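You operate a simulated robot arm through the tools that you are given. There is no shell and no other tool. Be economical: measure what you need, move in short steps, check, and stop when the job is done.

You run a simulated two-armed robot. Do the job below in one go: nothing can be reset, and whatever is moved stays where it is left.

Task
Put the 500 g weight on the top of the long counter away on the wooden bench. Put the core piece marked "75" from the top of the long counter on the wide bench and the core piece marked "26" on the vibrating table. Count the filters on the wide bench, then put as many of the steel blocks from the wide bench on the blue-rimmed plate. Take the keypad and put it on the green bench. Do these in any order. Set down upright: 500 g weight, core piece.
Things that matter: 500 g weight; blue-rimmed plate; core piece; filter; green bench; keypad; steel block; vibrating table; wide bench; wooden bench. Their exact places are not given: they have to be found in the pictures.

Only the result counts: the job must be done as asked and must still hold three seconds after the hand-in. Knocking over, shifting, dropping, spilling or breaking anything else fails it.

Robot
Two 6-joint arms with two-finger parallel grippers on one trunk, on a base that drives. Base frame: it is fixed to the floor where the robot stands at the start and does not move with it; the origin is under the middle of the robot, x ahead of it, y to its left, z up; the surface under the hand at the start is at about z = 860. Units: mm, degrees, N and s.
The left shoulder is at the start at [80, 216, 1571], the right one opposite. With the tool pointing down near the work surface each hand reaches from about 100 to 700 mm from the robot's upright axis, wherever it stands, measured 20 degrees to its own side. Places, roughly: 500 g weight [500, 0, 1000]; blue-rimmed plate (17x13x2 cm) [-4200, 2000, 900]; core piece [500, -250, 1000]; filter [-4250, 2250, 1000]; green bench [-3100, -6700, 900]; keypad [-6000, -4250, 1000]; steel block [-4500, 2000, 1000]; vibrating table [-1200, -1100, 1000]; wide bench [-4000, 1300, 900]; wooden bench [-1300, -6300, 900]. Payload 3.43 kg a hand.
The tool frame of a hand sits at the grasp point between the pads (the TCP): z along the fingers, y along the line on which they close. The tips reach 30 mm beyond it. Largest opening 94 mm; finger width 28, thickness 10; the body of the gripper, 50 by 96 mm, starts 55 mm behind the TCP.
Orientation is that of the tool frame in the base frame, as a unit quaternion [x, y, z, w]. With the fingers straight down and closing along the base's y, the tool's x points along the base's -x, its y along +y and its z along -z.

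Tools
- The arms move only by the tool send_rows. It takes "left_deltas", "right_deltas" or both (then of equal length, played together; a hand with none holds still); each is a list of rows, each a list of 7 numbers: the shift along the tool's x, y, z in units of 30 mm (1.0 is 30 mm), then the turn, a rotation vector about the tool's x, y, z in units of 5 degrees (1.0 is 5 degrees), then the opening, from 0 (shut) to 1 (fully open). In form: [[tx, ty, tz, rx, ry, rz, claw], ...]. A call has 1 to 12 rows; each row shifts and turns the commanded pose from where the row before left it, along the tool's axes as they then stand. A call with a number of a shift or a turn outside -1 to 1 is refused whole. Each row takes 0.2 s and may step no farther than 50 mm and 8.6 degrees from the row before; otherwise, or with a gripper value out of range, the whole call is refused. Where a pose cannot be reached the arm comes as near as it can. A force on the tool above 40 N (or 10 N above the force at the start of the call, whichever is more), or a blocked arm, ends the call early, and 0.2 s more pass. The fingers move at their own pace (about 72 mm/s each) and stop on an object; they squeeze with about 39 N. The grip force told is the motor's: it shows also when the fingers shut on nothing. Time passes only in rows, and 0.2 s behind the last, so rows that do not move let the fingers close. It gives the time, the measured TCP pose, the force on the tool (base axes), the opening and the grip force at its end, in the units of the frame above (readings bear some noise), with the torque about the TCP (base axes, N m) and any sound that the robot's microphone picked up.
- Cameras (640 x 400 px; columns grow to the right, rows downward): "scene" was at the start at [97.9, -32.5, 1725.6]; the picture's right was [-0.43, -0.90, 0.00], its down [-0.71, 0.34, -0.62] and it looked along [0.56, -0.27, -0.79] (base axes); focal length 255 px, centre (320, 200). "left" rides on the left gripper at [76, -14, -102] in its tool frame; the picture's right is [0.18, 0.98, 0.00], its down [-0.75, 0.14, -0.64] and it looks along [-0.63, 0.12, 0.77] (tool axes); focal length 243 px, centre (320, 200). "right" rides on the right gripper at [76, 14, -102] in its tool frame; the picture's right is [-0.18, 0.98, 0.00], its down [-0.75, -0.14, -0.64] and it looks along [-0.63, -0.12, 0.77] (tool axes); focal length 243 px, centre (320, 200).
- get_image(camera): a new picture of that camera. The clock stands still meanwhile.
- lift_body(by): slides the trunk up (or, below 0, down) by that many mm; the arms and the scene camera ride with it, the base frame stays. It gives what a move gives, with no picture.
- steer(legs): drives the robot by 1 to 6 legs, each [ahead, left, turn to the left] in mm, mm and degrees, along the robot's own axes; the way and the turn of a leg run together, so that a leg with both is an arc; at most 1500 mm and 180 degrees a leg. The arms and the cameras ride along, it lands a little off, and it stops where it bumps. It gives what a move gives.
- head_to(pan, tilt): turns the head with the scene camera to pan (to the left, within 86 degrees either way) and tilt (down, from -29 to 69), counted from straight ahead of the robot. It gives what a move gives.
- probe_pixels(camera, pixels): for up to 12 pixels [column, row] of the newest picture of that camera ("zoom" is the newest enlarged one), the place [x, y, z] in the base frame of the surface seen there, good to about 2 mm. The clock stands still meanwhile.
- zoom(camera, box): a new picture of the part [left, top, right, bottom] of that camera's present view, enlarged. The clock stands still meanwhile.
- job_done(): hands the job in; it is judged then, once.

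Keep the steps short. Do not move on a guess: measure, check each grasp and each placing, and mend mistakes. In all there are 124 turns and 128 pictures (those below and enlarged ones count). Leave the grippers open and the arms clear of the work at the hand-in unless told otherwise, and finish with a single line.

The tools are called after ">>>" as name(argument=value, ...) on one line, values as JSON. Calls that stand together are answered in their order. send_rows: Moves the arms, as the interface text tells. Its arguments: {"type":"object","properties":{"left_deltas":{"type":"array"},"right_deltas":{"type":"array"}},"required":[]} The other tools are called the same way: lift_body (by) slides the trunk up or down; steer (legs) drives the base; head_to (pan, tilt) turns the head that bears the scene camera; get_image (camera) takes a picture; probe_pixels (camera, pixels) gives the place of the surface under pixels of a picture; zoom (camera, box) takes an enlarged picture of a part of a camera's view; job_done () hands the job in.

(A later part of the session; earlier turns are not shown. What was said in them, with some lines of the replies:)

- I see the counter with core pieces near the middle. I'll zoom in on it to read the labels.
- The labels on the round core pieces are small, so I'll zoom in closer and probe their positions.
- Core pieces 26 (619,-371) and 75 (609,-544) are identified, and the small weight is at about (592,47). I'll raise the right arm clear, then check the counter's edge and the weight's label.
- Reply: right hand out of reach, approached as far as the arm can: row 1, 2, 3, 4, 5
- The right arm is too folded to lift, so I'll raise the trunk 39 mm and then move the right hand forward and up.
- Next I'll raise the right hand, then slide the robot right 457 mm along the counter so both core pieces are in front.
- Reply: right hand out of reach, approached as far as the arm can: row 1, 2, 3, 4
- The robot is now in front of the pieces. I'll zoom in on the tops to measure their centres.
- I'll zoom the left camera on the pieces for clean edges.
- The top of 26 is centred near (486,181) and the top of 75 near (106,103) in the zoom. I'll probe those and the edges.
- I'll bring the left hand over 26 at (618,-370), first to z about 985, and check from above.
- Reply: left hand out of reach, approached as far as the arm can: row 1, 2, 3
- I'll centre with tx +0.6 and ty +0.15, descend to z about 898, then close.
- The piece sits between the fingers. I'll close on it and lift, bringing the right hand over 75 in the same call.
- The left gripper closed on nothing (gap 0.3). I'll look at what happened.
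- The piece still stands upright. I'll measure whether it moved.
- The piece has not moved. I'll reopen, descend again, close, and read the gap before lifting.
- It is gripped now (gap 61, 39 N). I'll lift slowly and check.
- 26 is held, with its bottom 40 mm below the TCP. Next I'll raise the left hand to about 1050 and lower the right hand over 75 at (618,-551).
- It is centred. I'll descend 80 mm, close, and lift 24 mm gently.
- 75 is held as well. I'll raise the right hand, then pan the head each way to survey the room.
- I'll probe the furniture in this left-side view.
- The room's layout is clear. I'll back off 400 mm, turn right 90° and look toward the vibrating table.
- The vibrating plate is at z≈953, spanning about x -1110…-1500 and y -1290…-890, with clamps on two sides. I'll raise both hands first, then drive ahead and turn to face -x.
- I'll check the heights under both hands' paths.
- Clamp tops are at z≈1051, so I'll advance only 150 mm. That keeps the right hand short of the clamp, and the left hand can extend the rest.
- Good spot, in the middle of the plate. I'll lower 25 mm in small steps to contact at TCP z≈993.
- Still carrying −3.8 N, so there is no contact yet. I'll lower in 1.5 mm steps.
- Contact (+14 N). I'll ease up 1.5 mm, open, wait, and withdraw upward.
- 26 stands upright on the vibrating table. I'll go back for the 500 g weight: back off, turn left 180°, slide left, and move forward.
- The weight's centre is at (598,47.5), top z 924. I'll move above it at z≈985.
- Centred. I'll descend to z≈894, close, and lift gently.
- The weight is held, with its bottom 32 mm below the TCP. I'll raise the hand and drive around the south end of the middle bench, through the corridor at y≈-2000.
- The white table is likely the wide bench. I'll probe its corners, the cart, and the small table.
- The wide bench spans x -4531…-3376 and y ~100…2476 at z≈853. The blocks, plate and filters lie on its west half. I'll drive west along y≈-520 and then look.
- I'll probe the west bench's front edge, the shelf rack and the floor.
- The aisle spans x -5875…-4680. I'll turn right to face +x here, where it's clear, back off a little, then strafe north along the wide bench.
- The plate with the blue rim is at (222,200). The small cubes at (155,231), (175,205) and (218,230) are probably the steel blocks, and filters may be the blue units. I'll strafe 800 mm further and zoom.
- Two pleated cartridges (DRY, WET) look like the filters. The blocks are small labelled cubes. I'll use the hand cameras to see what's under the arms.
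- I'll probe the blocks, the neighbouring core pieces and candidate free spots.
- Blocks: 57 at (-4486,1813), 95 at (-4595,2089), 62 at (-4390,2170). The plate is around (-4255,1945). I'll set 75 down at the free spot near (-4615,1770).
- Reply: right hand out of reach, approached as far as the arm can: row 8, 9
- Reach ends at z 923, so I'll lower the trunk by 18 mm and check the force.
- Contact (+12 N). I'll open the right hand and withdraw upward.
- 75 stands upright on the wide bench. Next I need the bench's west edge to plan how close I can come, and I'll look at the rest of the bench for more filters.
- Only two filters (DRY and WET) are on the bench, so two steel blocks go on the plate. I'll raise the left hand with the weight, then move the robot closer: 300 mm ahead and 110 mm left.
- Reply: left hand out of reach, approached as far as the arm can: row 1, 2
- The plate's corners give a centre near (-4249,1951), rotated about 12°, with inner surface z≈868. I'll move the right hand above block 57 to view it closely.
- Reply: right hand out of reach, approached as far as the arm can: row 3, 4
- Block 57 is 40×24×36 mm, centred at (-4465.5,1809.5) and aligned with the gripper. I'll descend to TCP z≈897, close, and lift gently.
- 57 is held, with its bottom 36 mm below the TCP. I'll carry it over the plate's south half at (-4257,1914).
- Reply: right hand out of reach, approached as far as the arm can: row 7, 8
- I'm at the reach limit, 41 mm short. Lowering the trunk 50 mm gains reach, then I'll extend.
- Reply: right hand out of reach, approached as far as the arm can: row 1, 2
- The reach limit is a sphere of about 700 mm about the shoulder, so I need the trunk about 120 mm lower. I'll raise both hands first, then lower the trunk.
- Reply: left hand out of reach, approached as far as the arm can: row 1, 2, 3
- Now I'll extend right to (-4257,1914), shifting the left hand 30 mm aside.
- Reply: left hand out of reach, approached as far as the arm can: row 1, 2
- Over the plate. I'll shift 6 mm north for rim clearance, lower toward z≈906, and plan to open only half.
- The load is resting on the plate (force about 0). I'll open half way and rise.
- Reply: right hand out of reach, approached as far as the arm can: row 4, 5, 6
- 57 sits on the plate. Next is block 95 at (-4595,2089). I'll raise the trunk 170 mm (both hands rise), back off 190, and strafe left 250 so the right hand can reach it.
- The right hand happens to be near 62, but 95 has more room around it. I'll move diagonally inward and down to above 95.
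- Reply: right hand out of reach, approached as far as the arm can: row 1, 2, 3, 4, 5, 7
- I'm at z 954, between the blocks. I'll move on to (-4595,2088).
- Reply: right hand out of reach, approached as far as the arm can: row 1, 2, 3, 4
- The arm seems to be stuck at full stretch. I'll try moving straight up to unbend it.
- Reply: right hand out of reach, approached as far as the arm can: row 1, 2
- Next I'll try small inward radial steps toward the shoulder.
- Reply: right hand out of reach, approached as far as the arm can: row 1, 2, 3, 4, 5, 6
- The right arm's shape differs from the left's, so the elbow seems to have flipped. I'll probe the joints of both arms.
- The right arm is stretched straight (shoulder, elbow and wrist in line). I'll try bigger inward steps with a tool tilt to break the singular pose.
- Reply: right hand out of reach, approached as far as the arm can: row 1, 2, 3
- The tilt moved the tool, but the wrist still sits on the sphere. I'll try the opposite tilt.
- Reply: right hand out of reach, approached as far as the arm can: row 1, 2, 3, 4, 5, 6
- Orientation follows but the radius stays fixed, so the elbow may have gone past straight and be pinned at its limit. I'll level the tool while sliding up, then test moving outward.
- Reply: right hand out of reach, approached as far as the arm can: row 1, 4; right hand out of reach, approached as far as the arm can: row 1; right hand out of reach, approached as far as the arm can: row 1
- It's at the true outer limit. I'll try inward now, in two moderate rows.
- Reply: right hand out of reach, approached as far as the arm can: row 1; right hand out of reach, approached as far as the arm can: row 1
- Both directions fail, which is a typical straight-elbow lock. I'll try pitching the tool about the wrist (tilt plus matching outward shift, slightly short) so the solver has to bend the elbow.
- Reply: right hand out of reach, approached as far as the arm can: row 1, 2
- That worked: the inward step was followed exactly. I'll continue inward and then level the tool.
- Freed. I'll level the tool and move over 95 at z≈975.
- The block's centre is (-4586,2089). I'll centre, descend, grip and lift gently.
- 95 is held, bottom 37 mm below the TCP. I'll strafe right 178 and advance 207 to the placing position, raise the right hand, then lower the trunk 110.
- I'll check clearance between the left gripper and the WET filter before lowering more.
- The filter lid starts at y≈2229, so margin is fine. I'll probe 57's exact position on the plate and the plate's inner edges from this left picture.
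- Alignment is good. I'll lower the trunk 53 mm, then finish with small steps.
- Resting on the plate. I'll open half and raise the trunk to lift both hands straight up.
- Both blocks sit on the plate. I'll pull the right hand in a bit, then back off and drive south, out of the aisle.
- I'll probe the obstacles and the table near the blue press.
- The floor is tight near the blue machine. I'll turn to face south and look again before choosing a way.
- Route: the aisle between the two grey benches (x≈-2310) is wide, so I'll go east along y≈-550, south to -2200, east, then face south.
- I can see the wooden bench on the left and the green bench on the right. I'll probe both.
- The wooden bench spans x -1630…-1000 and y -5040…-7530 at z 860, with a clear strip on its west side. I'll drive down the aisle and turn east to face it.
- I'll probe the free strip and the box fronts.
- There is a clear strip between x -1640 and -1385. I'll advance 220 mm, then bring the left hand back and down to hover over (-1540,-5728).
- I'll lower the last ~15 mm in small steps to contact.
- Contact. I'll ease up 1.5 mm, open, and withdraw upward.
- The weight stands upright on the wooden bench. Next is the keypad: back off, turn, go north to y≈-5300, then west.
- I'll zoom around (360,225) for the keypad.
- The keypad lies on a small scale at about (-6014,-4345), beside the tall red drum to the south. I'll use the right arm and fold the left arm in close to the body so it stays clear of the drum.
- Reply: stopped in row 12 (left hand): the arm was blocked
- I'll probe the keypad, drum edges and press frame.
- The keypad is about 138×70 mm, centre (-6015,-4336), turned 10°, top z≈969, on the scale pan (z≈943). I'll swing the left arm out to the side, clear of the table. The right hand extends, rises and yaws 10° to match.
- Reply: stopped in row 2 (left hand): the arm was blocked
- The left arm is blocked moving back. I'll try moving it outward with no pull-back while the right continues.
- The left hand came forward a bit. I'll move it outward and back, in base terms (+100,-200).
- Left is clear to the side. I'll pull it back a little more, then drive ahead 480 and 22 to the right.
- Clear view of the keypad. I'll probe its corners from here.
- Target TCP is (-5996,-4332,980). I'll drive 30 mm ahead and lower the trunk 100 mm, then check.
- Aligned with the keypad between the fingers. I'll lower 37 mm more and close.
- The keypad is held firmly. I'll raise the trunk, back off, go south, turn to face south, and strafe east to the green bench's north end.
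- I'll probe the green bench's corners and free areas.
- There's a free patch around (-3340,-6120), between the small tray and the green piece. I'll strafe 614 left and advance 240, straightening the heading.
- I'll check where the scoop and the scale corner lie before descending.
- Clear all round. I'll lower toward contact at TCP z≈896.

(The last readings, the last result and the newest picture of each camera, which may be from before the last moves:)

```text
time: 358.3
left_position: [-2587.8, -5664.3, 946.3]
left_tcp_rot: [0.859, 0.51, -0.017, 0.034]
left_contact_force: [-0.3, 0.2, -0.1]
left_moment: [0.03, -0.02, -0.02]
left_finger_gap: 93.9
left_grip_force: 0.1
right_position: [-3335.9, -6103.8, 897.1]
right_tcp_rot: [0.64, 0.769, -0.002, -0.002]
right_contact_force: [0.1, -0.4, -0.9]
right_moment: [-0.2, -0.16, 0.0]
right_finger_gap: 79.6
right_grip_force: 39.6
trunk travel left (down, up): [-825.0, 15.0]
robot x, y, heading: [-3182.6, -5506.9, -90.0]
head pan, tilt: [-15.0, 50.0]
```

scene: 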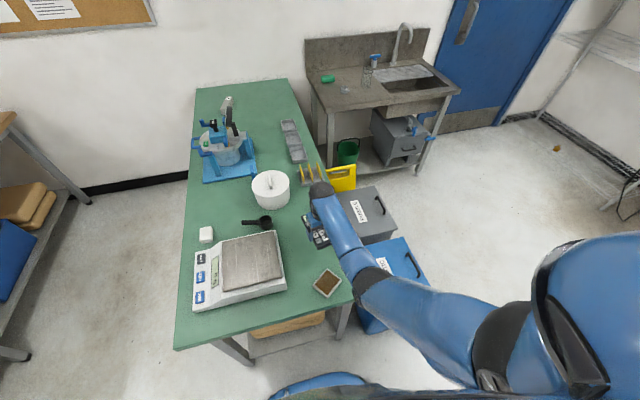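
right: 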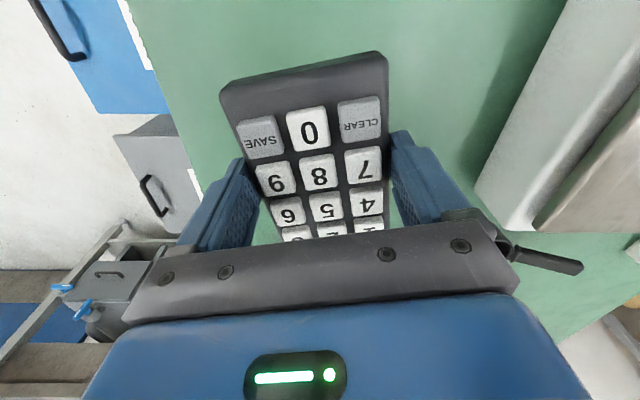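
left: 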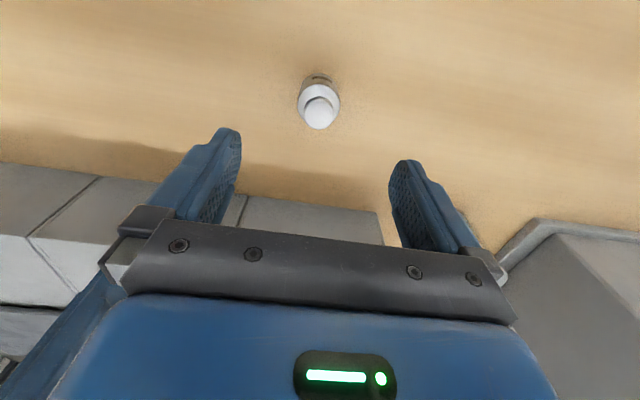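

Beginning contact. One more millimetre, then open and lift.

>>> send_rows(right_deltas=[[0, 0, 0.04, 0, 0, 0, 0], [0, 0, 0, 0, 0, 0, 1], [0, 0, 0, 0, 0, 0, 1], [0, 0, 0, 0, 0, 0, 1], [0, 0, -0.4, 0, 0, 0, 1], [0, 0, -0.8, 0, 0, 0, 1], [0, 0, -1, 0, 0, 0, 1], [0, 0, -1, 0, 0, 0, 1]])

>>> get_image(camera="right")

```text
time: 360.1
left_position: [-2587.2, -5663.0, 947.1]
left_tcp_rot: [0.859, 0.511, -0.017, 0.035]
left_contact_force: [-0.3, -0.3, 0.6]
left_moment: [0.02, 0.01, -0.02]
left_finger_gap: 93.8
left_grip_force: 0.0
right_position: [-3334.7, -6103.6, 991.5]
right_tcp_rot: [0.64, 0.768, -0.001, -0.002]
right_contact_force: [0.8, 0.3, 0.3]
right_moment: [0.01, 0.01, 0.01]
right_finger_gap: 94.0
right_grip_force: 0.1
trunk travel left (down, up): [-825.0, 15.0]
robot x, y, heading: [-3177.8, -5509.1, -90.1]
head pan, tilt: [-15.0, 50.0]
```

```text
30 pictures are left
```

right: 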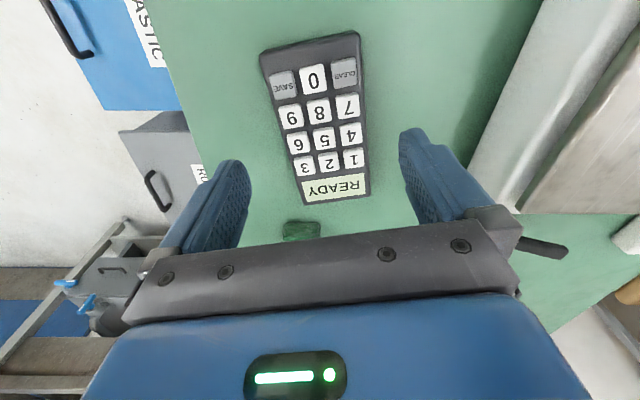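

The keypad lies flat on the green bench. I'll back the arms clear of the bench.

>>> steer(legs=[[-330, 0, 0]])

>>> get_image(camera="scene")

```text
time: 362.3
left_position: [-2588.7, -5339.4, 944.4]
left_tcp_rot: [0.86, 0.509, -0.016, 0.033]
left_contact_force: [-0.4, 0.4, 0.2]
left_moment: [0.03, 0.0, -0.02]
left_finger_gap: 94.0
left_grip_force: 0.1
right_position: [-3337.6, -5774.6, 990.3]
right_tcp_rot: [0.641, 0.768, -0.001, -0.002]
right_contact_force: [-0.4, 0.5, -1.5]
right_moment: [0.0, -0.02, -0.01]
right_finger_gap: 93.9
right_grip_force: 0.0
trunk travel left (down, up): [-825.0, 15.0]
robot x, y, heading: [-3179.8, -5177.1, -90.3]
head pan, tilt: [-15.0, 50.0]
```

```text
29 pictures are left
```

scene: 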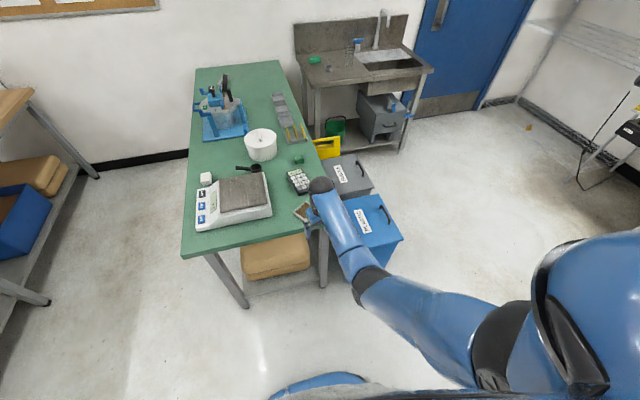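

Everything is set down, the grippers are open and the arms are clear, so I'm handing the job in.

>>> job_done()

```text
The job is handed in.
```

The job is handed in: the 500 g weight stands on the wooden bench, core piece 75 on the wide bench and 26 on the vibrating table, two steel blocks (57 and 95, for the two filters counted) lie on the blue-rimmed plate, and the keypad is on the green bench.
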